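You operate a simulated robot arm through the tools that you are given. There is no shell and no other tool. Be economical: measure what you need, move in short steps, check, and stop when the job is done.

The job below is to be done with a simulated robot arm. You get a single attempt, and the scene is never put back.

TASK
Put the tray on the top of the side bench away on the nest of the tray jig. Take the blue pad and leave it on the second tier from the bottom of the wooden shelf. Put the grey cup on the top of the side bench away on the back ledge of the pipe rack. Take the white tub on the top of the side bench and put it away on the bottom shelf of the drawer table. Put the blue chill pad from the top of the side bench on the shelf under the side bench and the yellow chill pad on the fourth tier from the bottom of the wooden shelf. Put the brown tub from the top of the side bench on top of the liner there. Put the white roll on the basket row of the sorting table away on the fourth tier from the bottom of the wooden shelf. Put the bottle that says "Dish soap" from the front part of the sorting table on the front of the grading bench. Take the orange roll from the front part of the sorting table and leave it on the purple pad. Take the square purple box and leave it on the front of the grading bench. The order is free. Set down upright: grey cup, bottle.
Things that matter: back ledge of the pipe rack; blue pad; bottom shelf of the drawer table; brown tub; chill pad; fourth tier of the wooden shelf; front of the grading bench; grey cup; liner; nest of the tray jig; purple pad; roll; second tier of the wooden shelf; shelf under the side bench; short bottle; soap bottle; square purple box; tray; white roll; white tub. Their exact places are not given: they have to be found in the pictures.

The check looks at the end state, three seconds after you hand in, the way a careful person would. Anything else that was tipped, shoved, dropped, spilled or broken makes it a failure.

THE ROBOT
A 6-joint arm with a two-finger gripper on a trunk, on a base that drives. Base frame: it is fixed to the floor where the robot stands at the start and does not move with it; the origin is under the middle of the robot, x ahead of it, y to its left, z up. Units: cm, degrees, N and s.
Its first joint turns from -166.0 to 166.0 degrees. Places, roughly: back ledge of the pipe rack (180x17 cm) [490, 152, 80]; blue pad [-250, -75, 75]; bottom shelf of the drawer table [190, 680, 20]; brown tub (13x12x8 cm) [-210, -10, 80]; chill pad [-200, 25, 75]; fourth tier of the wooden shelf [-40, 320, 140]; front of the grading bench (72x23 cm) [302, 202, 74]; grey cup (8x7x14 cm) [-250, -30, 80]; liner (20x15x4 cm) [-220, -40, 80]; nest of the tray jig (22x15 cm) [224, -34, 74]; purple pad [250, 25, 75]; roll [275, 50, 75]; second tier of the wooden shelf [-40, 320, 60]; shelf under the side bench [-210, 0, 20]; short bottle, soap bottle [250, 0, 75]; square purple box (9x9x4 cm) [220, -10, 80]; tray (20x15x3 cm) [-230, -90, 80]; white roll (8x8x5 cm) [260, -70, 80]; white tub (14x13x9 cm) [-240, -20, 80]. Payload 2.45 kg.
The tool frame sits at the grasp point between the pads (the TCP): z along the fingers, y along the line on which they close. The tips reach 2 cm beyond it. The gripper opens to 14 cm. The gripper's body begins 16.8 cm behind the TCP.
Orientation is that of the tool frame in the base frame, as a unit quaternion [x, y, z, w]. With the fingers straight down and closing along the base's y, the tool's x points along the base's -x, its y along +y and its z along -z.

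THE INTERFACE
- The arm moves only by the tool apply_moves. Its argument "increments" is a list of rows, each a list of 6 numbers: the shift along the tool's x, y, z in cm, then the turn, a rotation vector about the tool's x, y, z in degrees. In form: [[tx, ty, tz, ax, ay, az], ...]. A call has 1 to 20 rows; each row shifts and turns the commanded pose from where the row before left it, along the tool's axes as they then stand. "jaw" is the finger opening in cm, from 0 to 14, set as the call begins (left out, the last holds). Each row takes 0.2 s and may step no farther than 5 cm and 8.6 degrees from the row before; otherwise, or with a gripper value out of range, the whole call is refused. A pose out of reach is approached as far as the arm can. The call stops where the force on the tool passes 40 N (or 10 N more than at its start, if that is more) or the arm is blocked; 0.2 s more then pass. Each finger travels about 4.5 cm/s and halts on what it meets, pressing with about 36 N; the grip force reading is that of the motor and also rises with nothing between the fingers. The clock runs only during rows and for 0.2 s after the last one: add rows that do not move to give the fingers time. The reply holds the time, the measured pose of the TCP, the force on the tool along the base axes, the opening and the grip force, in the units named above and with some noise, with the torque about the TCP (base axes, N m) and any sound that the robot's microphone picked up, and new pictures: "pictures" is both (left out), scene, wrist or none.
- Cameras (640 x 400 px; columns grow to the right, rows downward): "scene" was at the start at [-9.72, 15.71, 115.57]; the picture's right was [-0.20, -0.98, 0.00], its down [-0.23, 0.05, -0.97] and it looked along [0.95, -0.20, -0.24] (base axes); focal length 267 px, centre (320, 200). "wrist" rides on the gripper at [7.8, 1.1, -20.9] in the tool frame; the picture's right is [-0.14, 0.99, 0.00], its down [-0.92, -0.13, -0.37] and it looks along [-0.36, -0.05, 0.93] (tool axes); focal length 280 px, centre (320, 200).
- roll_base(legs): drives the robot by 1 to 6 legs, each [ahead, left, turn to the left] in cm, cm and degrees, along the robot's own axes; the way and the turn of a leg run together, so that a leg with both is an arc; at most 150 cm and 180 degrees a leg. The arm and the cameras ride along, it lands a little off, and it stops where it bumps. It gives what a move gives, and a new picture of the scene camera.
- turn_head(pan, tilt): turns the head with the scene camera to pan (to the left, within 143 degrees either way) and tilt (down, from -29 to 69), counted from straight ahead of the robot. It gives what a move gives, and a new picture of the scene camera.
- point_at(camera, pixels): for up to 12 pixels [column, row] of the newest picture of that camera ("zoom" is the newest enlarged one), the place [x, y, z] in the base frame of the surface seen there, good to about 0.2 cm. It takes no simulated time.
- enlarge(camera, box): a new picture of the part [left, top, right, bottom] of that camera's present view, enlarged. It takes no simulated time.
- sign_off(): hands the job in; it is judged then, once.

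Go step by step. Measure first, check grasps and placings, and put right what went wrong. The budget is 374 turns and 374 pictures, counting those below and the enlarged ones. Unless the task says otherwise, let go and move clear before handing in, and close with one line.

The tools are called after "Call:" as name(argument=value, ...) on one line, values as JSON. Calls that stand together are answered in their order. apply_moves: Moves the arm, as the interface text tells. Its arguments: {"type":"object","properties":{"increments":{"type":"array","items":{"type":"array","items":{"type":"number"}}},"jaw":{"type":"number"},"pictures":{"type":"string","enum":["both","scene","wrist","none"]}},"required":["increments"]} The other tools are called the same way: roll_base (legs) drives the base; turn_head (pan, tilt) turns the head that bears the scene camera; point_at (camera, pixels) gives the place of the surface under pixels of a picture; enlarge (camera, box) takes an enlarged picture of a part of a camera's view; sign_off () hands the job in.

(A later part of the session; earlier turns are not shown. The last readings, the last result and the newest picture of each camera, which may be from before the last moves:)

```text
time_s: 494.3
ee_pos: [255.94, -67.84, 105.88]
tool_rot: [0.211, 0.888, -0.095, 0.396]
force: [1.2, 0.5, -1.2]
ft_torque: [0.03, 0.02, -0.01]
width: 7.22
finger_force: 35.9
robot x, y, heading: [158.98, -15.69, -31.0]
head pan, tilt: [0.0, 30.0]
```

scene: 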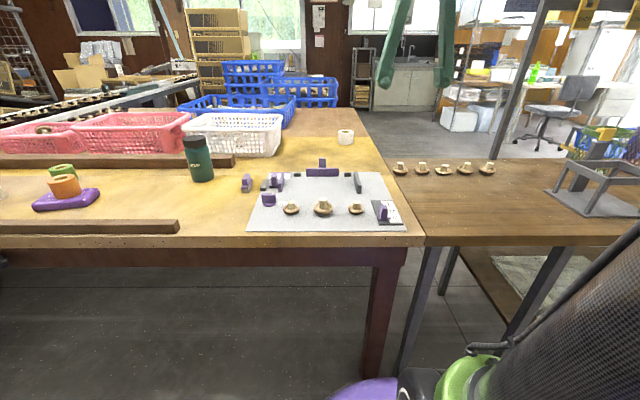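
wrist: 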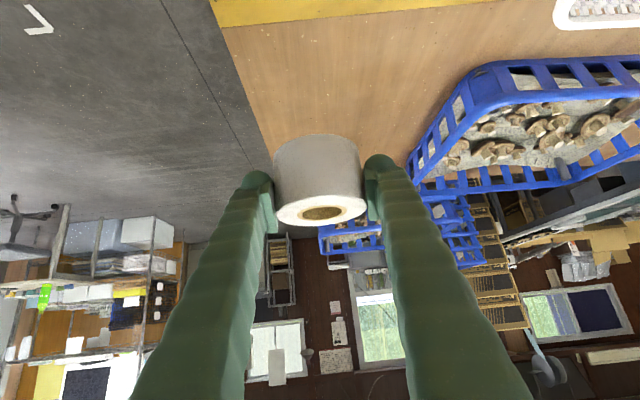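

Roll held. Retract the arm, back away, and turn around toward the wooden shelf.

Call:
apply_moves(increments=[[3.3, 0, -3.7, 0, 0, 0], [3.3, 0, -3.7, 0, 0, 0], [3.3, 0, -3.7, 0, 0, 0], [3.3, 0, -3.7, 0, 0, 0], [3.3, 0, -3.7, 0, 0, 0], [3.3, 0, -3.7, 0, 0, 0], [3.3, 0, -3.7, 0, 0, 0]], pictures="none")

Call:
roll_base(legs=[[-100, 0, 0], [0, 0, 180], [0, -150, 0], [0, -150, 0]])

Call:
turn_head(pan=0, tilt=5)

```text
time_s: 495.9
ee_pos: [224.81, -52.19, 105.87]
tool_rot: [0.212, 0.888, -0.095, 0.396]
force: [0.0, -0.4, -0.7]
ft_torque: [-0.01, 0.0, 0.0]
width: 7.19
finger_force: 36.2
robot x, y, heading: [158.91, -15.71, -30.8]
head pan, tilt: [0.0, 30.0]
```

```text
time_s: 522.8
ee_pos: [167.21, 335.92, 105.9]
tool_rot: [0.884, -0.227, -0.396, -0.102]
force: [-0.6, 0.6, -1.7]
ft_torque: [0.0, -0.01, 0.02]
width: 7.14
finger_force: 36.1
robot x, y, heading: [231.5, 297.1, 147.3]
head pan, tilt: [0.0, 30.0]
```

scene: 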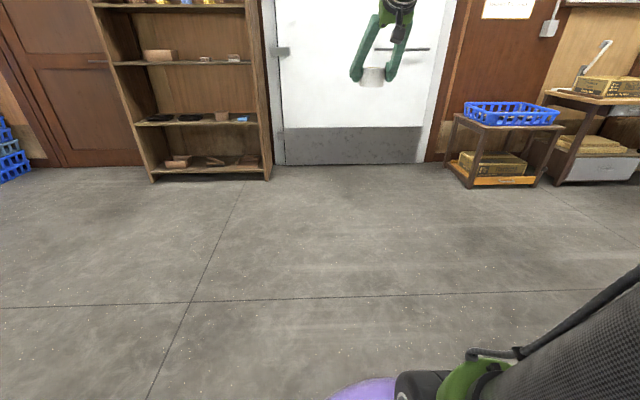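

```text
time_s: 523.6
ee_pos: [167.0, 336.04, 105.87]
tool_rot: [0.884, -0.228, -0.395, -0.102]
force: [0.2, -0.2, -1.4]
ft_torque: [-0.01, 0.0, 0.0]
width: 7.13
finger_force: 36.0
robot x, y, heading: [231.26, 296.94, 146.9]
head pan, tilt: [0.0, 5.0]
```

scene: 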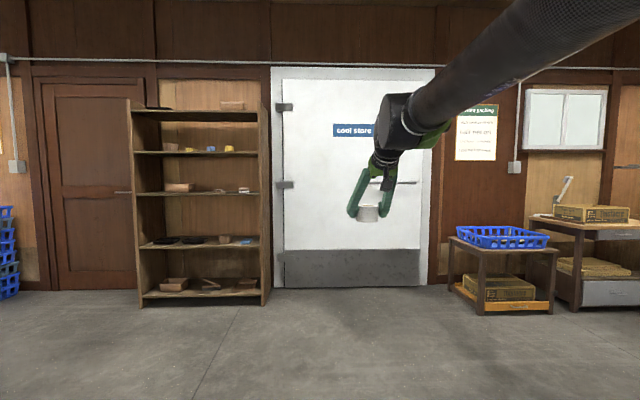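

Drive left 84 and forward 80, then raise the arm to z≈149.

Call:
roll_base(legs=[[0, 0, -1.6], [0, 84, 0], [80, 0, 0]])

Call:
apply_moves(increments=[[-3.6, 0, -3.24, 0, 0, 0], [-3.6, 0, -3.24, 0, 0, 0], [-3.6, 0, -3.24, 0, 0, 0], [-3.6, 0, -3.24, 0, 0, 0], [-3.6, 0, -3.24, 0, 0, 0], [-3.6, 0, -3.24, 0, 0, 0], [-3.6, 0, -3.24, 0, 0, 0], [-3.6, 0, -3.24, 0, 0, 0], [-3.6, 0, -3.24, 0, 0, 0]])

```text
time_s: 532.6
ee_pos: [52.71, 312.52, 105.93]
tool_rot: [0.879, -0.248, -0.393, -0.111]
force: [0.3, -0.2, -0.4]
ft_torque: [0.01, 0.0, 0.01]
width: 7.12
finger_force: 35.6
robot x, y, heading: [114.86, 271.08, 144.7]
head pan, tilt: [0.0, 5.0]
```

scene: 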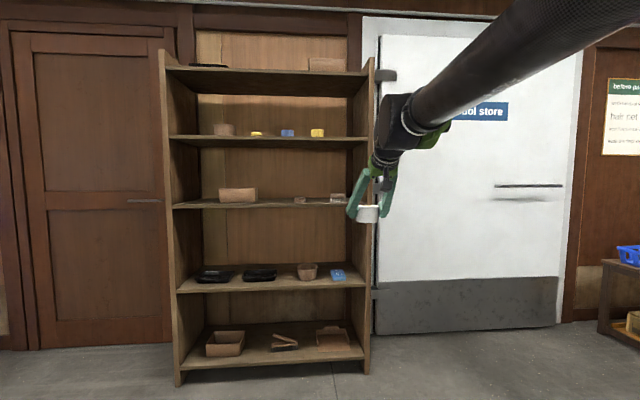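

```text
time_s: 534.6
ee_pos: [53.01, 312.73, 149.39]
tool_rot: [0.879, -0.248, -0.393, -0.112]
force: [0.1, 0.2, -1.4]
ft_torque: [0.06, 0.01, -0.01]
width: 7.13
finger_force: 36.1
robot x, y, heading: [115.08, 270.76, 144.4]
head pan, tilt: [0.0, 5.0]
```

scene: 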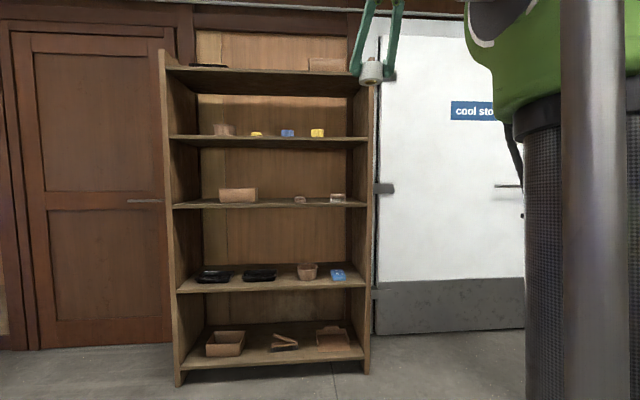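
wrist: 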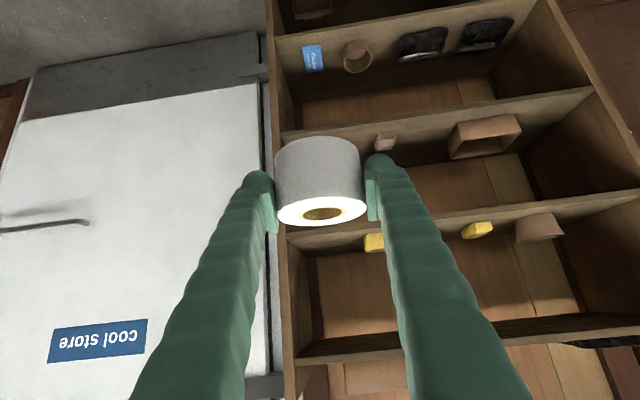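

Drive forward 48 to bring the roll right before the tier.

Call:
roll_base(legs=[[48, 0, 0]])

Call:
apply_moves(increments=[[0, 0, 0, 0, 0, 0]], pictures="wrist")

```text
time_s: 537.4
ee_pos: [15.33, 342.15, 149.28]
tool_rot: [0.876, -0.257, -0.391, -0.116]
force: [0.1, -0.6, -0.4]
ft_torque: [0.0, -0.02, -0.02]
width: 7.12
finger_force: 35.8
robot x, y, heading: [76.62, 298.47, 143.3]
head pan, tilt: [0.0, 5.0]
```

scene: 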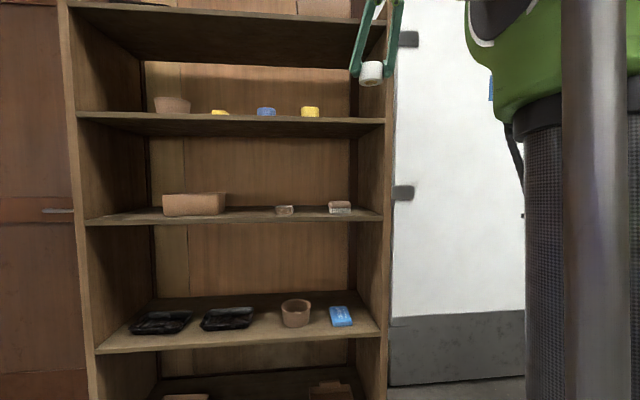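

```text
time_s: 537.8
ee_pos: [15.27, 342.17, 149.32]
tool_rot: [0.876, -0.257, -0.391, -0.115]
force: [-0.9, 0.1, -2.0]
ft_torque: [0.0, 0.02, 0.01]
width: 7.12
finger_force: 36.4
robot x, y, heading: [76.41, 298.95, 143.4]
head pan, tilt: [0.0, 5.0]
```

wrist: 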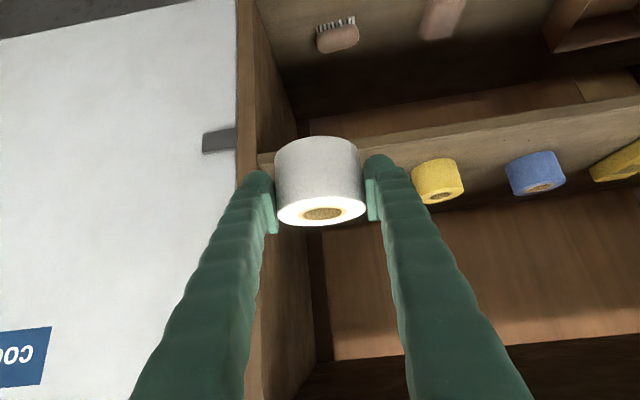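

Measure the yellow tape and post.

Call:
point_at(camera="wrist", pixels=[[414, 175], [440, 165], [463, 180], [262, 160], [300, 300], [270, 60]])

```text
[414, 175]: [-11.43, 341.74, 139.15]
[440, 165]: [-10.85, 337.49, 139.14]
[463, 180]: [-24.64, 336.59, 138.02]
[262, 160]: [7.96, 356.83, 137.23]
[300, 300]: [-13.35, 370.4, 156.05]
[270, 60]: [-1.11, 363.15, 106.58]
```

Gap is 79.5–101 cm; aim 90.7. Shift left 3.6, drive base 14 forward, and check.

Call:
apply_moves(increments=[[0, 3.6, 0, 0, 0, 0]], pictures="none")

Call:
roll_base(legs=[[14, 0, 0]])

Call:
apply_moves(increments=[[-2.6, 0, 2.9, 0, 0, 0], [-2.6, 0, 2.9, 0, 0, 0]], pictures="both")

```text
time_s: 538.2
ee_pos: [13.05, 339.07, 149.51]
tool_rot: [0.876, -0.256, -0.392, -0.115]
force: [0.3, 0.8, -1.5]
ft_torque: [-0.09, 0.04, 0.08]
width: 7.14
finger_force: 35.8
robot x, y, heading: [76.4, 298.56, 143.5]
head pan, tilt: [0.0, 5.0]
```

```text
time_s: 539.5
ee_pos: [2.13, 347.19, 149.38]
tool_rot: [0.876, -0.257, -0.391, -0.116]
force: [-0.4, -0.4, -1.0]
ft_torque: [-0.01, -0.01, 0.0]
width: 7.14
finger_force: 36.3
robot x, y, heading: [65.69, 306.92, 143.5]
head pan, tilt: [0.0, 5.0]
```

scene: 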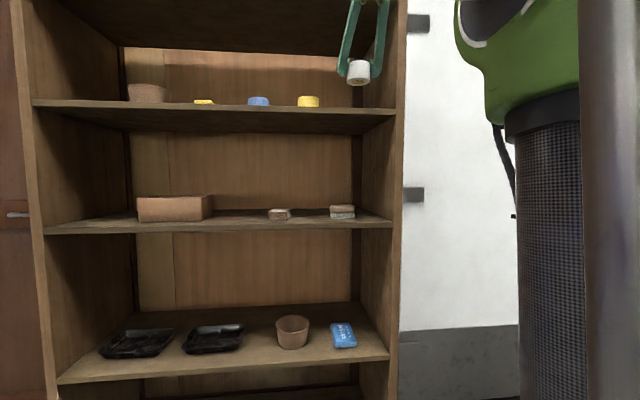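

```text
time_s: 540.1
ee_pos: [-4.21, 351.2, 149.67]
tool_rot: [0.876, -0.257, -0.392, -0.116]
force: [0.2, -1.3, 0.1]
ft_torque: [0.06, 0.05, 0.0]
width: 7.12
finger_force: 36.0
robot x, y, heading: [65.43, 306.3, 143.3]
head pan, tilt: [0.0, 5.0]
```

scene: 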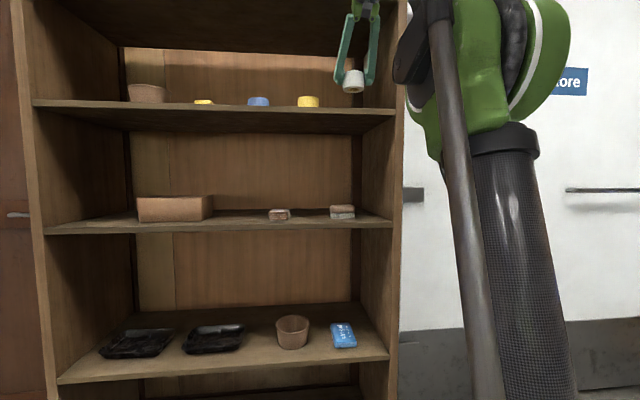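
wrist: 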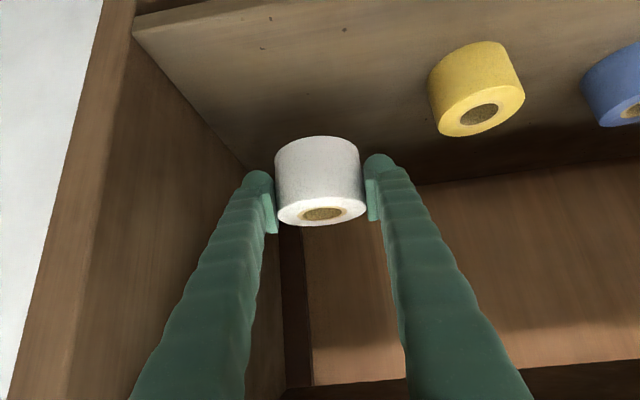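

Position along 90.2, depth 7.6. Lower toward z 141.9.

Call:
apply_moves(increments=[[2.3, 0, 3.5, 0, 0, 0], [2.8, 0, 2.5, 0, 0, 0], [0.6, 0, 0.54, 0, 0, 0]], pictures="wrist")

```text
time_s: 541.0
ee_pos: [-5.19, 351.95, 141.15]
tool_rot: [0.876, -0.256, -0.392, -0.115]
force: [-3.9, 1.9, 36.4]
ft_torque: [0.14, 0.16, -0.04]
width: 7.19
finger_force: 36.3
robot x, y, heading: [65.34, 306.59, 143.4]
head pan, tilt: [0.0, 5.0]
```

wrist: 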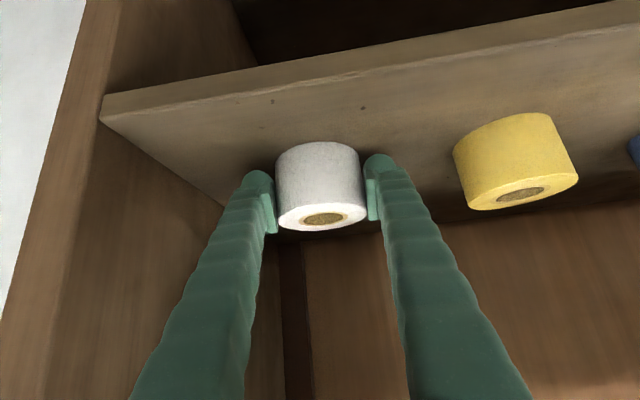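

Contact (36 N). Ease up 0.3, release, withdraw.

Call:
apply_moves(increments=[[-0.2, 0, -0.18, 0, 0, 0], [0, 0, 0, 0, 0, 0]], pictures="none")

Call:
apply_moves(increments=[[0, 0, 0, 0, 0, 0], [0, 0, 0, 0, 0, 0], [0, 0, 0, 0, 0, 0], [0, 0, -2, 0, 0, 0], [0, 0, -3, 0, 0, 0], [0, 0, -4, 0, 0, 0]], jaw=10, pictures="wrist")

```text
time_s: 541.5
ee_pos: [-5.28, 351.99, 141.13]
tool_rot: [0.876, -0.257, -0.391, -0.116]
force: [1.9, -3.2, 9.3]
ft_torque: [0.13, 0.25, 0.06]
width: 7.17
finger_force: 35.8
robot x, y, heading: [65.62, 306.87, 143.1]
head pan, tilt: [0.0, 5.0]
```

```text
time_s: 543.0
ee_pos: [0.31, 348.48, 147.2]
tool_rot: [0.876, -0.257, -0.391, -0.115]
force: [-0.7, -0.4, -1.1]
ft_torque: [0.0, -0.01, 0.01]
width: 10.02
finger_force: 0.1
robot x, y, heading: [65.55, 306.61, 143.3]
head pan, tilt: [0.0, 5.0]
```

wrist: 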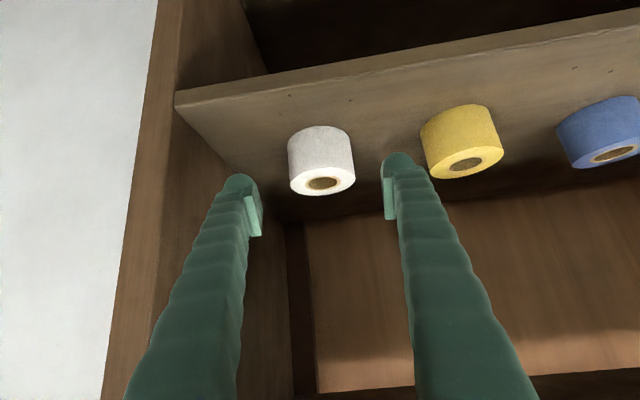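

White roll stands on tier 4. Back off, lower and straighten the arm, then return to the bench for the tray.

Call:
roll_base(legs=[[-62, 0, 0]])

Call:
apply_moves(increments=[[3.6, 0, 3.24, 0, 0, 0], [3.6, 0, 3.24, 0, 0, 0], [3.6, 0, 3.24, 0, 0, 0], [3.6, 0, 3.24, 0, 0, 0], [3.6, 0, 3.24, 0, 0, 0], [3.6, 0, 3.24, 0, 0, 0], [3.6, 0, 3.24, 0, 0, 0], [3.6, 0, 3.24, 0, 0, 0], [0, 0, 0, 0, 8, 0], [0, 0, 0, 0, 8, 0], [0, 0, 0, 0, 8, 0], [0, 0, 0, 0, 8, 0], [0, 0, 0, 0, 8, 0], [0, 0, 0, 0, 8, 0]], pictures="scene")

Call:
roll_base(legs=[[0, 0, 5.5], [0, 145, 0], [0, 145, 0], [0, 140, 0]])

```text
time_s: 546.5
ee_pos: [50.44, 310.56, 147.18]
tool_rot: [0.877, -0.253, -0.391, -0.114]
force: [-0.2, 0.7, 0.1]
ft_torque: [0.03, 0.01, 0.0]
width: 10.0
finger_force: 0.0
robot x, y, heading: [115.9, 269.42, 143.9]
head pan, tilt: [0.0, 5.0]
```

scene: 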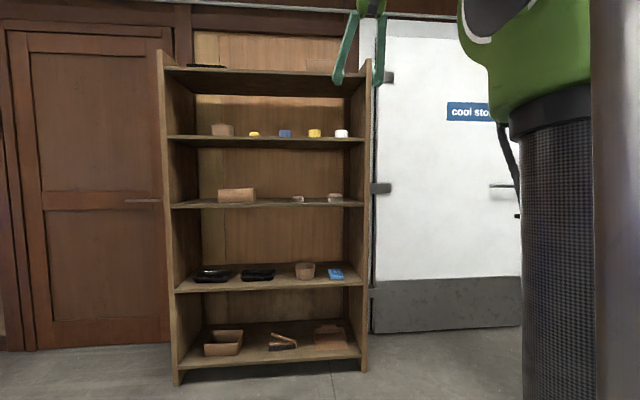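

```text
time_s: 549.5
ee_pos: [50.54, 310.58, 108.51]
tool_rot: [0.961, -0.276, -0.001, 0.0]
force: [0.2, 0.3, 0.2]
ft_torque: [0.07, 0.08, -0.03]
width: 9.99
finger_force: 0.1
robot x, y, heading: [116.07, 269.49, 143.7]
head pan, tilt: [0.0, 5.0]
```

scene: 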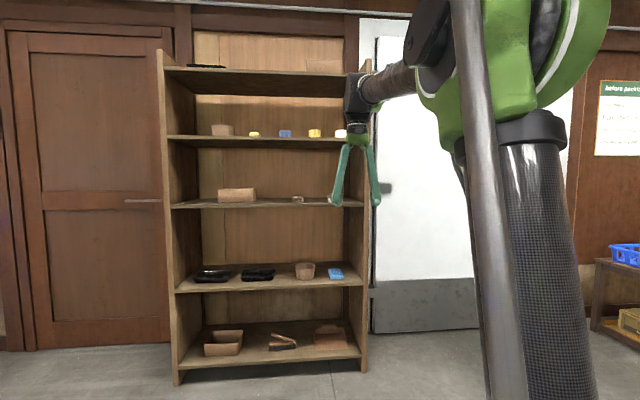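

```text
time_s: 570.5
ee_pos: [-181.26, -50.21, 108.44]
tool_rot: [0.962, -0.275, -0.001, 0.0]
force: [-0.6, 0.6, 0.9]
ft_torque: [0.04, 0.03, -0.04]
width: 9.99
finger_force: 0.2
robot x, y, heading: [-115.44, -91.3, 144.1]
head pan, tilt: [0.0, 5.0]
```

scene: 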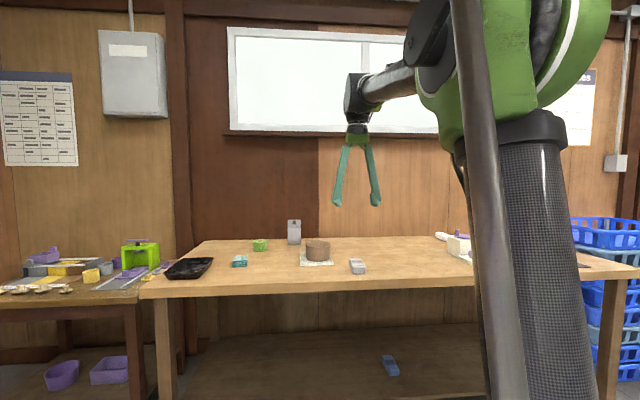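

At the bench. Turn square, left 54, forward 40 for the tray.

Call:
roll_base(legs=[[0, 0, 5.4], [0, 55, 0], [38, 0, 0]])

Call:
turn_head(pan=0, tilt=40)

Call:
apply_moves(increments=[[0, 0, 0, 0, 0, 0]], jaw=6, pictures="wrist")

```text
time_s: 576.2
ee_pos: [-246.12, -82.57, 108.46]
tool_rot: [0.972, -0.235, -0.001, 0.0]
force: [-0.1, 1.0, -0.5]
ft_torque: [-0.01, 0.03, -0.01]
width: 10.0
finger_force: 0.0
robot x, y, heading: [-176.98, -117.87, 148.9]
head pan, tilt: [0.0, 5.0]
```

scene: 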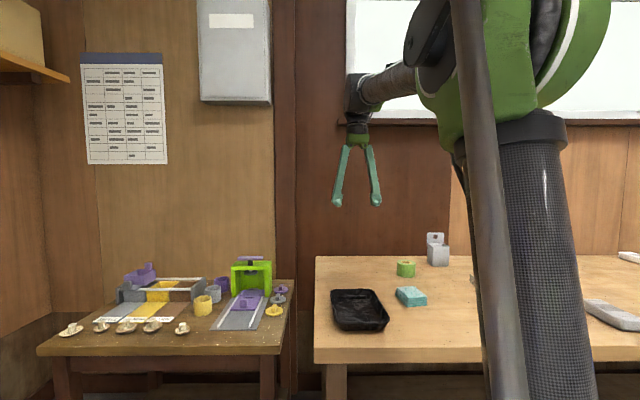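

```text
time_s: 577.2
ee_pos: [-245.99, -82.56, 108.44]
tool_rot: [0.972, -0.235, -0.001, 0.0]
force: [0.2, -0.2, 0.8]
ft_torque: [0.03, 0.0, 0.01]
width: 10.0
finger_force: 0.1
robot x, y, heading: [-176.92, -118.08, 148.9]
head pan, tilt: [0.0, 40.0]
```

scene: 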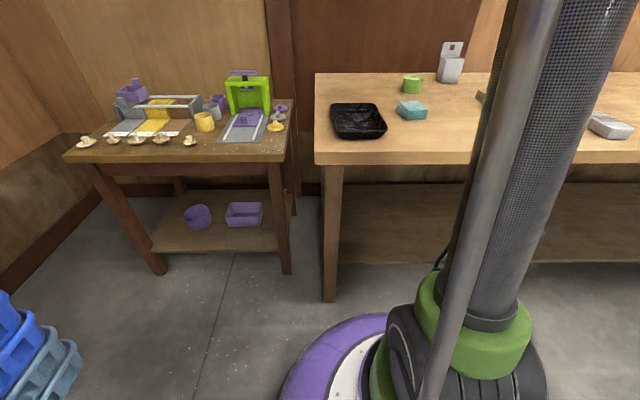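

```text
time_s: 577.6
ee_pos: [-246.04, -82.59, 108.44]
tool_rot: [0.972, -0.235, -0.001, 0.0]
force: [-0.2, -0.3, 0.6]
ft_torque: [0.02, -0.02, -0.01]
width: 6.54
finger_force: 0.1
robot x, y, heading: [-177.12, -117.54, 148.6]
head pan, tilt: [0.0, 40.0]
```

wrist: 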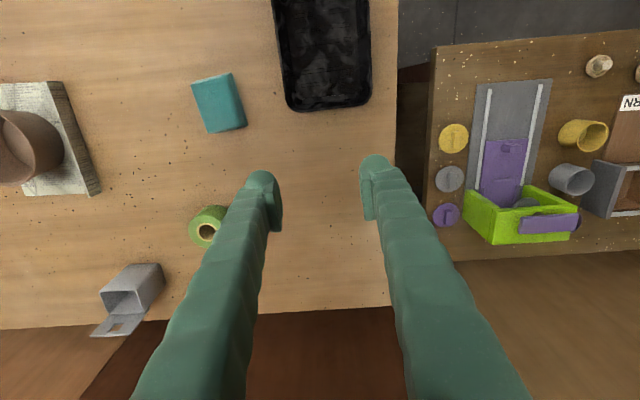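

Tray's long axis points forward. Get its corners from the scene view.

Call:
enlarge(camera="scene", box=[300, 80, 420, 155])

```text
5.33 times, centred on (360, 118) of scene
```

zoom: 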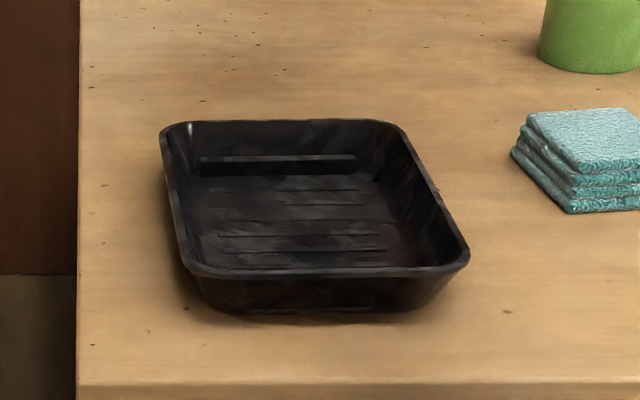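

Call:
point_at(camera="zoom", pixels=[[188, 268], [468, 252], [400, 125], [163, 130], [280, 122], [325, 272], [435, 195], [172, 200], [250, 155], [350, 230], [300, 255], [430, 230]])

```text
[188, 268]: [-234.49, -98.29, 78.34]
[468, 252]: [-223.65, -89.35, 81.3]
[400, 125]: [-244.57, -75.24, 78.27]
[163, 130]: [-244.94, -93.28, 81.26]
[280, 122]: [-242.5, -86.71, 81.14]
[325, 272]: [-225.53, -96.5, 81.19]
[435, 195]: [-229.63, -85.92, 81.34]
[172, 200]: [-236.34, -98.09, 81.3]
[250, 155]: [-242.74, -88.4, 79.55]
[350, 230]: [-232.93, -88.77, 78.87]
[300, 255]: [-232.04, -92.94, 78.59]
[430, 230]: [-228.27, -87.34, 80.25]
```

The tray must be pinched by a wall; I'd rather see the jig first. So do the grey cup now: shift right 42 and forward 10.

Call:
roll_base(legs=[[0, -42, 0.6], [10, 0, 0]])

Call:
apply_moves(increments=[[-4.5, 0, 0, 0, 0, 0], [-4.5, 0, 0, 0, 0, 0]], jaw=11.5, pictures="wrist")

```text
time_s: 581.0
ee_pos: [-233.24, -41.95, 108.5]
tool_rot: [0.972, -0.233, -0.001, 0.0]
force: [-0.4, -0.5, -0.5]
ft_torque: [0.03, 0.01, -0.01]
width: 6.0
finger_force: 0.1
robot x, y, heading: [-163.91, -77.1, 149.0]
head pan, tilt: [0.0, 40.0]
```

scene: 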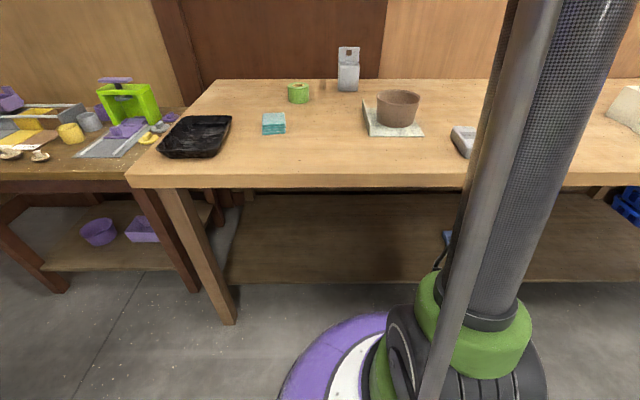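

```text
time_s: 581.6
ee_pos: [-241.37, -37.9, 108.53]
tool_rot: [0.972, -0.233, -0.002, 0.0]
force: [0.7, -1.3, 0.4]
ft_torque: [0.05, 0.14, 0.0]
width: 11.25
finger_force: 0.1
robot x, y, heading: [-164.14, -77.11, 148.7]
head pan, tilt: [0.0, 40.0]
```

wrist: 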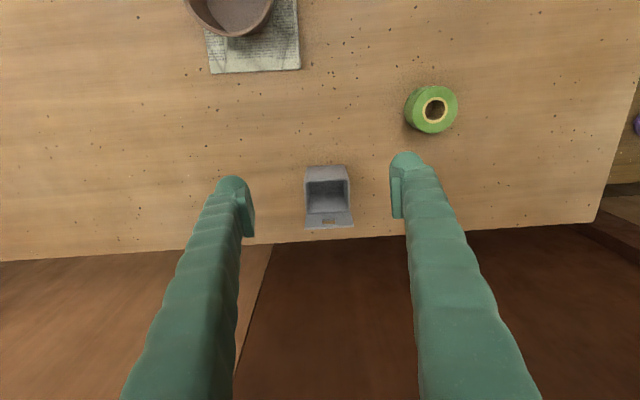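

Call:
point_at(camera="wrist", pixels=[[306, 185], [349, 184], [327, 181], [306, 208], [350, 206], [328, 222], [326, 172], [328, 195]])

```text
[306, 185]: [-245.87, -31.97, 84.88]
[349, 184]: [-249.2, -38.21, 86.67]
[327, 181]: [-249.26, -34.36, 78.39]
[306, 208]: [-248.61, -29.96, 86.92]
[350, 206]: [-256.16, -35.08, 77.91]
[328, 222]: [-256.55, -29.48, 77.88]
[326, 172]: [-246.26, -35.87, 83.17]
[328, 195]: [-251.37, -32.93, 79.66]
```

Cup centre ≈(-249.9,-33.3), yaw ~-9.5° relative to the tool. Move over it, rotate, and look.

Call:
apply_moves(increments=[[-4.83, -0.12, 0, 0, 0, 0], [-4.83, -0.12, 0, 0, 0, 0], [0, 0, 0, 0, 0, 4.75], [0, 0, 0, 0, 0, 4.75], [0, 0, 5, 0, 0, 0]], jaw=11.5, pictures="wrist")

Call:
point_at(camera="wrist", pixels=[[290, 150], [345, 150], [318, 130], [318, 190], [295, 175], [345, 175]])

```text
time_s: 582.8
ee_pos: [-249.61, -33.26, 103.58]
tool_rot: [0.949, -0.314, -0.001, -0.001]
force: [0.2, -0.3, -0.1]
ft_torque: [-0.02, 0.01, -0.03]
width: 11.5
finger_force: 0.1
robot x, y, heading: [-164.18, -76.96, 148.8]
head pan, tilt: [0.0, 40.0]
```

wrist: 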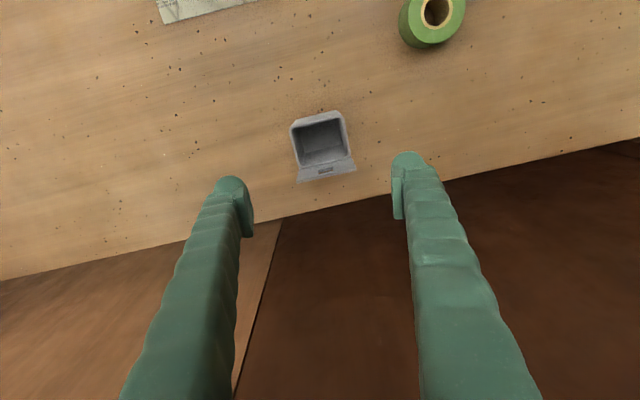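

```text
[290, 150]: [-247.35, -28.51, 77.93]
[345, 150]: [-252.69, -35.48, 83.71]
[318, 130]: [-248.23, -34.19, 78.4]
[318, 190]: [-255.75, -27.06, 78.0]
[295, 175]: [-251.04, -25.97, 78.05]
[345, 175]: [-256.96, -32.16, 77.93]
```

The cup was aligned before; I rotate back 9.5° and trim.

Call:
apply_moves(increments=[[0, 0, 0, 0, 0, -4.75], [0, 0, 0, 0, 0, -4.75], [0.5, 0.5, 4, 0, 0, 0]], pictures="wrist")

```text
time_s: 583.6
ee_pos: [-249.37, -33.84, 99.57]
tool_rot: [0.972, -0.233, 0.0, -0.001]
force: [0.0, 0.2, -0.3]
ft_torque: [0.02, 0.03, 0.01]
width: 11.51
finger_force: 0.0
robot x, y, heading: [-164.06, -77.42, 148.8]
head pan, tilt: [0.0, 40.0]
```

wrist: 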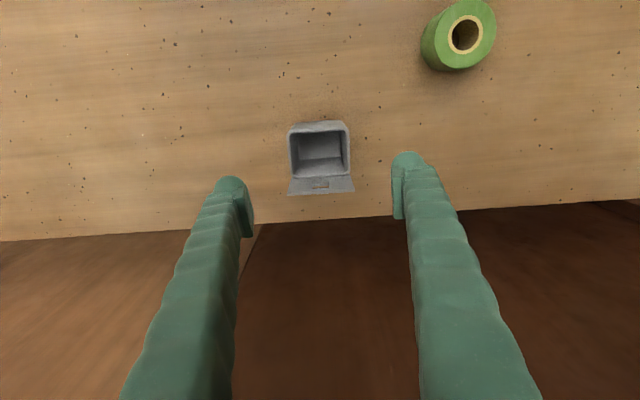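

Aligned. Descend to z 84.3 and close.

Call:
apply_moves(increments=[[0, 0, 5, 0, 0, 0], [0, 0, 5, 0, 0, 0], [0, 0, 5, 0, 0, 0], [0, 0, 0, 0, 0, 0]], pictures="none")

Call:
apply_moves(increments=[[0, 0, 0, 0, 0, 0], [0, 0, 0, 0, 0, 0], [0, 0, 0, 0, 0, 0], [0, 0, 0, 0, 0, 0]], jaw=5, pictures="none")

Call:
apply_moves(increments=[[0, 0, -3, 0, 0, 0], [0, 0, -5, 0, 0, 0], [0, 0, -5, 0, 0, 0], [0, 0, -5, 0, 0, 0]], pictures="wrist")

```text
time_s: 584.6
ee_pos: [-249.41, -33.8, 84.59]
tool_rot: [0.972, -0.233, -0.001, 0.0]
force: [0.4, 0.8, 0.5]
ft_torque: [0.0, -0.01, 0.01]
width: 11.5
finger_force: 0.1
robot x, y, heading: [-164.02, -76.69, 149.0]
head pan, tilt: [0.0, 40.0]
```

```text
time_s: 585.6
ee_pos: [-249.44, -33.87, 84.72]
tool_rot: [0.972, -0.234, -0.002, -0.001]
force: [0.6, 0.3, 2.3]
ft_torque: [-0.02, 0.02, -0.06]
width: 8.04
finger_force: 35.7
robot x, y, heading: [-164.13, -76.64, 149.0]
head pan, tilt: [0.0, 40.0]
```

```text
time_s: 586.6
ee_pos: [-249.34, -34.13, 102.63]
tool_rot: [0.972, -0.234, -0.001, 0.0]
force: [0.1, 0.2, -0.6]
ft_torque: [-0.03, -0.05, 0.03]
width: 7.81
finger_force: 35.6
robot x, y, heading: [-164.14, -76.9, 149.0]
head pan, tilt: [0.0, 40.0]
```

wrist: 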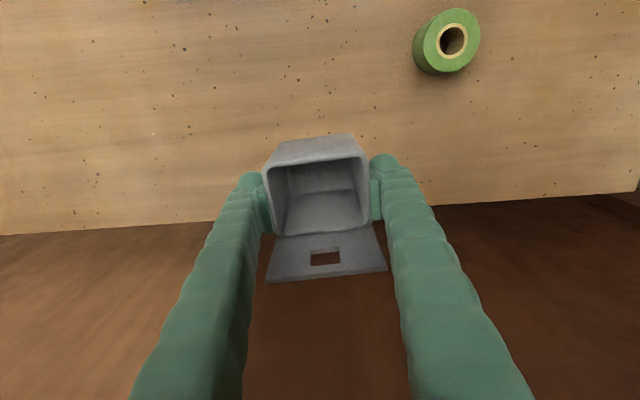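

Cup held. Retract, back out, and drive up the corridor to look at the pipe rack.

Call:
apply_moves(increments=[[5, 0, -0.5, 0, 0, 0], [5, 0, -0.5, 0, 0, 0], [5, 0, -0.5, 0, 0, 0], [5, 0, -0.5, 0, 0, 0], [5, 0, -0.5, 0, 0, 0], [5, 0, -0.5, 0, 0, 0]], pictures="none")

Call:
roll_base(legs=[[-72, 0, 0], [0, 0, -90], [150, 0, 0], [150, 0, 0], [150, 0, 0], [130, 0, 0]])

Call:
turn_head(pan=-85, tilt=8)

```text
refused: row 1 steps farther than a row can; nothing moved
```

```text
time_s: 621.9
ee_pos: [246.05, 469.78, 102.57]
tool_rot: [-0.524, 0.852, 0.001, 0.001]
force: [0.2, 0.6, -0.8]
ft_torque: [0.01, -0.03, 0.0]
width: 7.72
finger_force: 36.1
robot x, y, heading: [203.52, 384.19, 59.0]
head pan, tilt: [0.0, 40.0]
```

scene: 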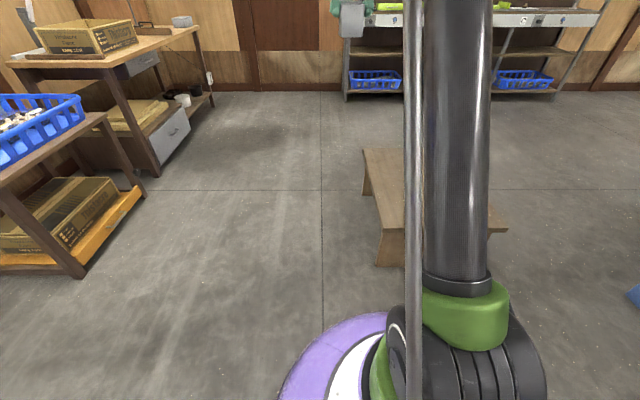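

```text
time_s: 623.5
ee_pos: [245.97, 469.82, 102.49]
tool_rot: [-0.524, 0.852, 0.0, 0.001]
force: [-0.5, 0.2, -0.5]
ft_torque: [0.02, 0.01, -0.03]
width: 7.72
finger_force: 36.4
robot x, y, heading: [203.26, 384.15, 59.2]
head pan, tilt: [-85.0, 8.0]
```

scene: 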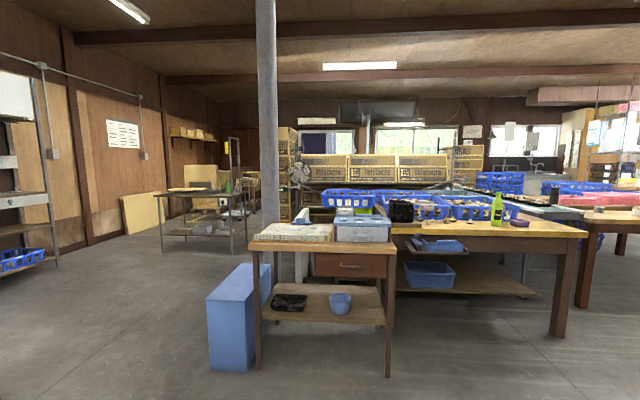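

The pipe rack with boxes is behind the grading bench. Enlarge it.

Call:
enlarge(camera="scene", box=[260, 110, 500, 260])

Call:
point_at(camera="scene", pixels=[[325, 165], [420, 165], [350, 158], [300, 145], [330, 190], [420, 188], [300, 235], [245, 225], [265, 240], [296, 270], [215, 365], [200, 215]])

```text
2.67 times, centred on (380, 185) of scene
```

zoom: 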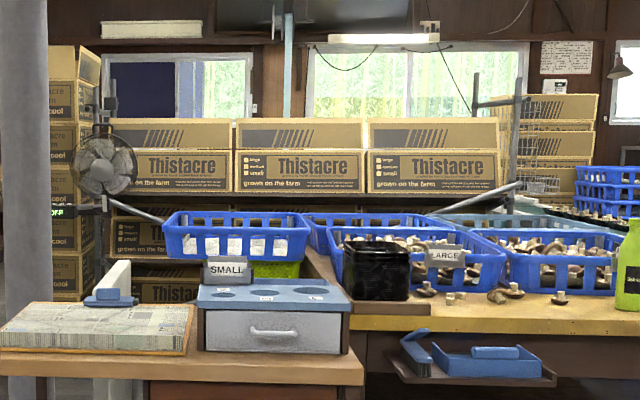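

```text
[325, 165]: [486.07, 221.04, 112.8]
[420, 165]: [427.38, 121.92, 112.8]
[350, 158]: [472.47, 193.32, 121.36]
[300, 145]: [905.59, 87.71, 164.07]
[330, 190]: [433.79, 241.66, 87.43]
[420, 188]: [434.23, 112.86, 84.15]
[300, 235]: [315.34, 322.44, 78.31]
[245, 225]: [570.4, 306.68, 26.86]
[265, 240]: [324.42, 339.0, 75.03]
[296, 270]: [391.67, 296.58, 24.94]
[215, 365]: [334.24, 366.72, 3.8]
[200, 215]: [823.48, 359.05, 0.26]
```

The back ledge lies behind the boxes; I must go around. Drive past the wooden box, then turn right and look.

Call:
roll_base(legs=[[0, 32, 0.5], [115, 0, 0], [85, 0, 0], [0, 0, -90], [120, 0, 0]])

Call:
turn_head(pan=-10, tilt=8)

```text
time_s: 637.1
ee_pos: [357.57, 630.83, 102.64]
tool_rot: [-0.298, 0.954, 0.004, -0.001]
force: [-5.3, 2.0, 1.0]
ft_torque: [-0.5, -1.39, 0.18]
width: 7.66
finger_force: 36.2
robot x, y, heading: [279.32, 576.06, 29.7]
head pan, tilt: [-85.0, 8.0]
stopped in leg 4: the force on the tool passed its limit at 240 N (the readings are from after the stop); the commanded pose is now the measured one
```

scene: 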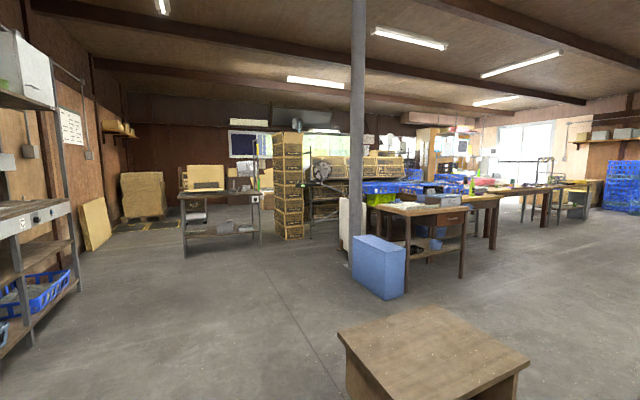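

```text
time_s: 638.6
ee_pos: [357.65, 630.74, 102.61]
tool_rot: [-0.299, 0.954, 0.003, -0.001]
force: [-11.7, 5.8, -0.3]
ft_torque: [-1.44, -2.67, 0.47]
width: 7.64
finger_force: 36.2
robot x, y, heading: [279.34, 576.07, 29.9]
head pan, tilt: [-10.0, 8.0]
```

scene: 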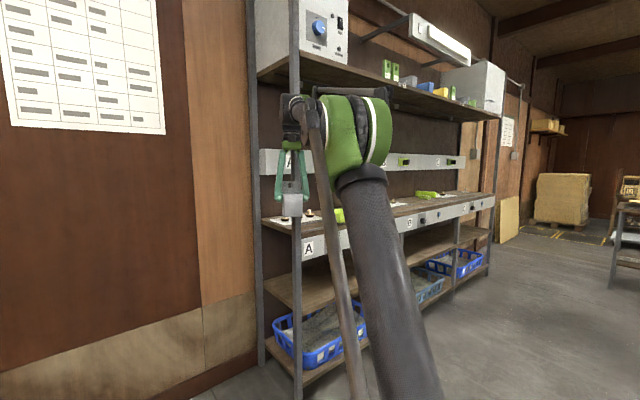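

The extended arm touched the end rack's post while turning. Turn back left to clear, then retract the arm.

Call:
roll_base(legs=[[0, 0, 12]])

Call:
apply_moves(increments=[[4.9, 0, 0, 0, 0, 0], [4.9, 0, 0, 0, 0, 0], [4.9, 0, 0, 0, 0, 0], [4.9, 0, 0, 0, 0, 0], [4.9, 0, 0, 0, 0, 0], [4.9, 0, 0, 0, 0, 0], [4.9, 0, 0, 0, 0, 0]], pictures="wrist")

```text
time_s: 639.7
ee_pos: [344.87, 645.39, 102.56]
tool_rot: [-0.396, 0.918, 0.004, -0.002]
force: [0.2, -1.0, -0.5]
ft_torque: [0.02, -0.03, -0.01]
width: 7.66
finger_force: 36.2
robot x, y, heading: [279.52, 576.14, 41.7]
head pan, tilt: [-10.0, 8.0]
```

scene: 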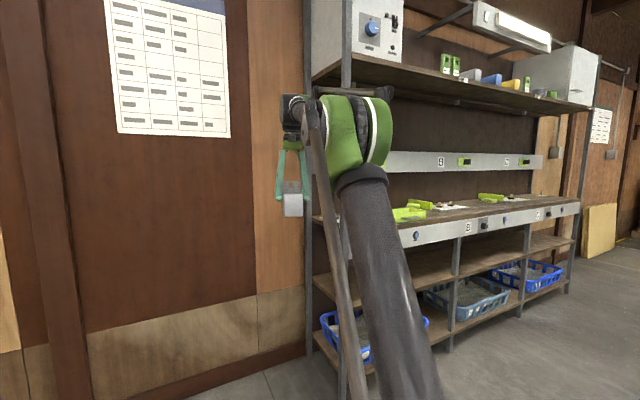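

```text
time_s: 641.3
ee_pos: [321.32, 620.64, 102.37]
tool_rot: [-0.396, 0.918, 0.004, -0.001]
force: [0.7, 1.9, -0.9]
ft_torque: [-0.1, 0.06, 0.02]
width: 7.64
finger_force: 36.2
robot x, y, heading: [279.72, 576.28, 41.2]
head pan, tilt: [-10.0, 8.0]
```

wrist: 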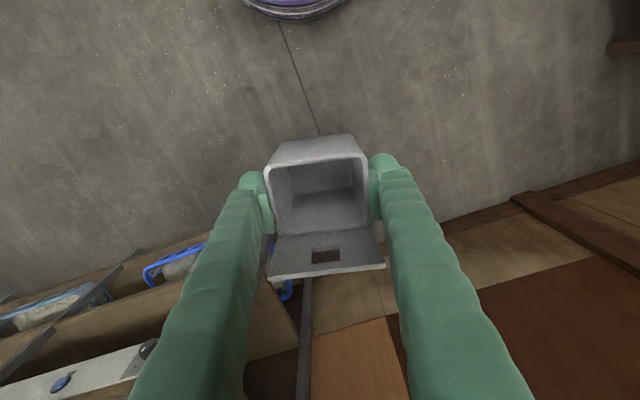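

Cup still secure, rack undisturbed. Turn right with the arm retracted, then drive forward.

Call:
roll_base(legs=[[0, 0, -72], [110, 0, 0]])

Call:
turn_head(pan=0, tilt=12)

```text
time_s: 650.0
ee_pos: [427.02, 493.06, 102.39]
tool_rot: [0.226, 0.974, 0.003, 0.001]
force: [-0.2, -0.1, -1.1]
ft_torque: [-0.01, 0.03, -0.01]
width: 7.59
finger_force: 36.0
robot x, y, heading: [372.06, 519.85, -31.3]
head pan, tilt: [-10.0, 8.0]
```

scene: 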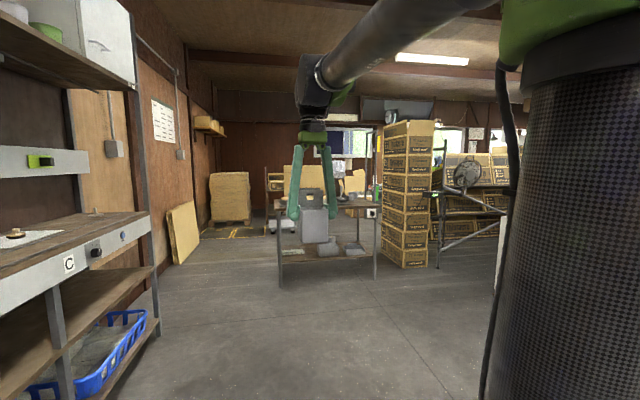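

```text
time_s: 650.8
ee_pos: [427.03, 493.11, 102.45]
tool_rot: [0.226, 0.974, 0.004, 0.0]
force: [-0.7, 0.7, -1.5]
ft_torque: [-0.02, 0.01, 0.01]
width: 7.62
finger_force: 36.5
robot x, y, heading: [372.15, 519.23, -31.1]
head pan, tilt: [0.0, 12.0]
```

scene: 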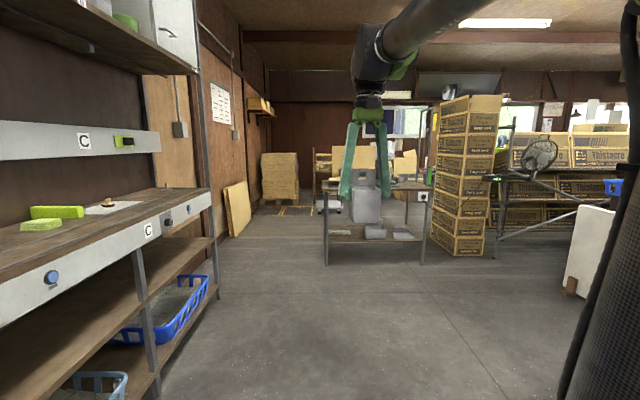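

Measure the box stack, table legs and rack end.

Call:
turn_head(pan=-25, tilt=12)

Call:
point_at(camera="scene", pixels=[[340, 252], [395, 238], [245, 262], [330, 245], [325, 240], [430, 160], [470, 160], [395, 180], [385, 255], [500, 160], [420, 185], [300, 190]])

Call:
enlarge(camera="scene", box=[220, 90, 540, 290])

```text
time_s: 651.6
ee_pos: [427.1, 492.94, 102.37]
tool_rot: [0.226, 0.974, 0.004, 0.001]
force: [-0.9, 0.0, -0.5]
ft_torque: [-0.02, 0.02, 0.01]
width: 7.61
finger_force: 36.5
robot x, y, heading: [371.95, 519.9, -31.1]
head pan, tilt: [-25.0, 12.0]
```

scene: 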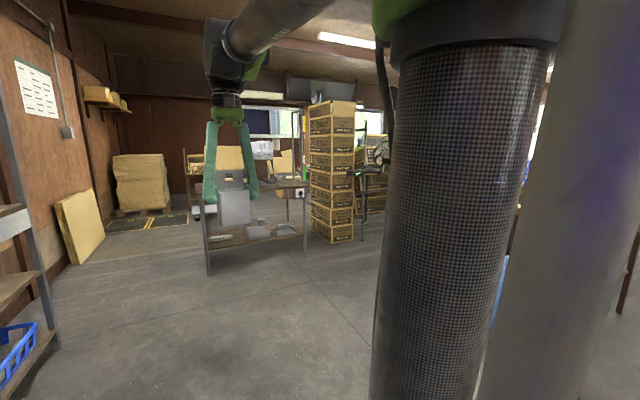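

```text
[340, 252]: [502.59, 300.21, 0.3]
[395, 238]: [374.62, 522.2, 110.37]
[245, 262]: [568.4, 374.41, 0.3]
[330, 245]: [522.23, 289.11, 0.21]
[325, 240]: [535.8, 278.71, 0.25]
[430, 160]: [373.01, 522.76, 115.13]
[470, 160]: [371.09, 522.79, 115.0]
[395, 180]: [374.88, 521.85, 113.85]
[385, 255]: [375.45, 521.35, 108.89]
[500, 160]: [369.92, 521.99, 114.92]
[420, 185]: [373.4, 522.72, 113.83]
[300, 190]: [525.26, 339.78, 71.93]
```

```text
2.00 times, centred on (380, 190) of scene
```

zoom: 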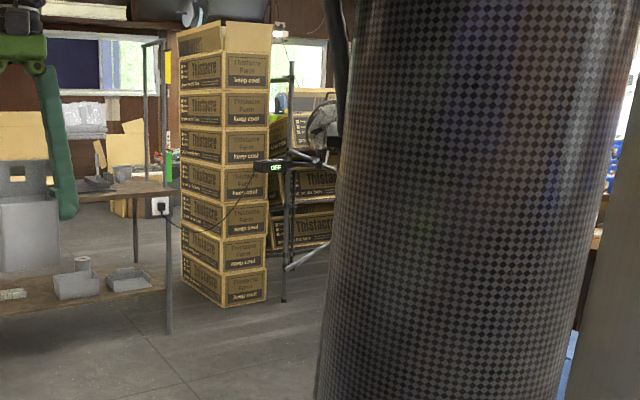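

The gap beside the rack is blocked by a box stack. Check the passage to the left of the far table.

Call:
turn_head(pan=12, tilt=14)

Call:
point_at(camera="scene", pixels=[[375, 255], [300, 225], [260, 235], [280, 220], [350, 215], [385, 185], [470, 250], [335, 210], [395, 262], [320, 240], [250, 260], [430, 260]])

```text
time_s: 652.7
ee_pos: [426.96, 493.03, 102.43]
tool_rot: [0.226, 0.974, 0.003, 0.001]
force: [-0.2, -0.1, -0.8]
ft_torque: [0.0, 0.04, -0.02]
width: 7.62
finger_force: 35.5
robot x, y, heading: [372.04, 519.79, -31.2]
head pan, tilt: [12.0, 14.0]
```

scene: 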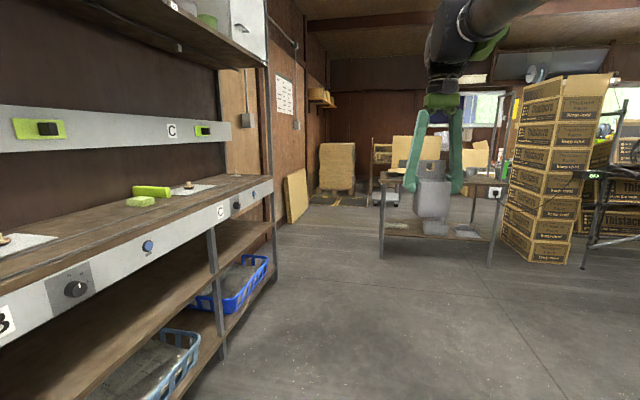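

```text
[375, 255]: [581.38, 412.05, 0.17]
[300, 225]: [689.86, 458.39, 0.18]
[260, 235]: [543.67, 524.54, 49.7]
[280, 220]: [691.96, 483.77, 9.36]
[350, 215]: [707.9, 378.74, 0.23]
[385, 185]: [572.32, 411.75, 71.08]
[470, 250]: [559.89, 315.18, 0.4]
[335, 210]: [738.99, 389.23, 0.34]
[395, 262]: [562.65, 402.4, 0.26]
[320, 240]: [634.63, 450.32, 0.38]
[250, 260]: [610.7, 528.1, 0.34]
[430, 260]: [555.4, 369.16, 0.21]
```

There is a 115 cm passage between the table and the left wall. Drive through in stages.

Call:
roll_base(legs=[[0, 42, 0.7], [110, 0, 0], [85, 0, 0], [0, 18, 0]])

Call:
turn_head(pan=-30, tilt=14)

```text
time_s: 665.7
ee_pos: [625.78, 445.45, 102.44]
tool_rot: [0.223, 0.975, 0.003, 0.001]
force: [-0.2, -0.6, -0.4]
ft_torque: [-0.02, 0.03, 0.02]
width: 7.57
finger_force: 36.0
robot x, y, heading: [570.47, 471.82, -30.7]
head pan, tilt: [12.0, 14.0]
```

scene: 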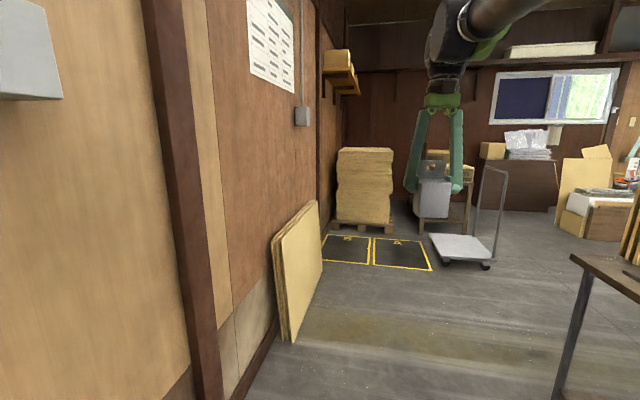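

```text
time_s: 666.8
ee_pos: [625.61, 445.41, 102.38]
tool_rot: [0.223, 0.975, 0.003, 0.001]
force: [-0.2, -0.8, -0.1]
ft_torque: [-0.03, 0.02, 0.0]
width: 7.6
finger_force: 35.9
robot x, y, heading: [570.61, 472.07, -30.9]
head pan, tilt: [-30.0, 14.0]
```

scene: 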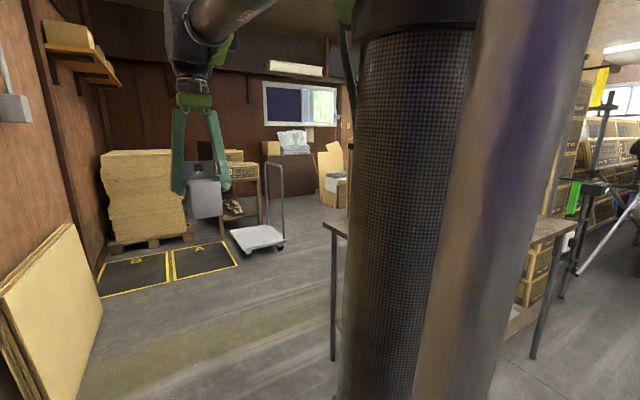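

Measure the trolley and table back corner before continuing.

Call:
point_at(camera="scene", pixels=[[238, 240], [275, 248], [245, 225], [333, 235], [333, 355], [100, 350], [215, 265], [300, 240], [325, 195], [175, 240]])

```text
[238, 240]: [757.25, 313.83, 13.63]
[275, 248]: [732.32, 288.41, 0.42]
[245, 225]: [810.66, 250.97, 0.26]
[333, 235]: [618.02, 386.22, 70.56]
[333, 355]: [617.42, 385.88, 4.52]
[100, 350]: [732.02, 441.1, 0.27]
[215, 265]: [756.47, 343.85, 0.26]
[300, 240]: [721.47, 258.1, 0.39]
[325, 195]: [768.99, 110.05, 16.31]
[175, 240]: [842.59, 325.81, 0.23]
```

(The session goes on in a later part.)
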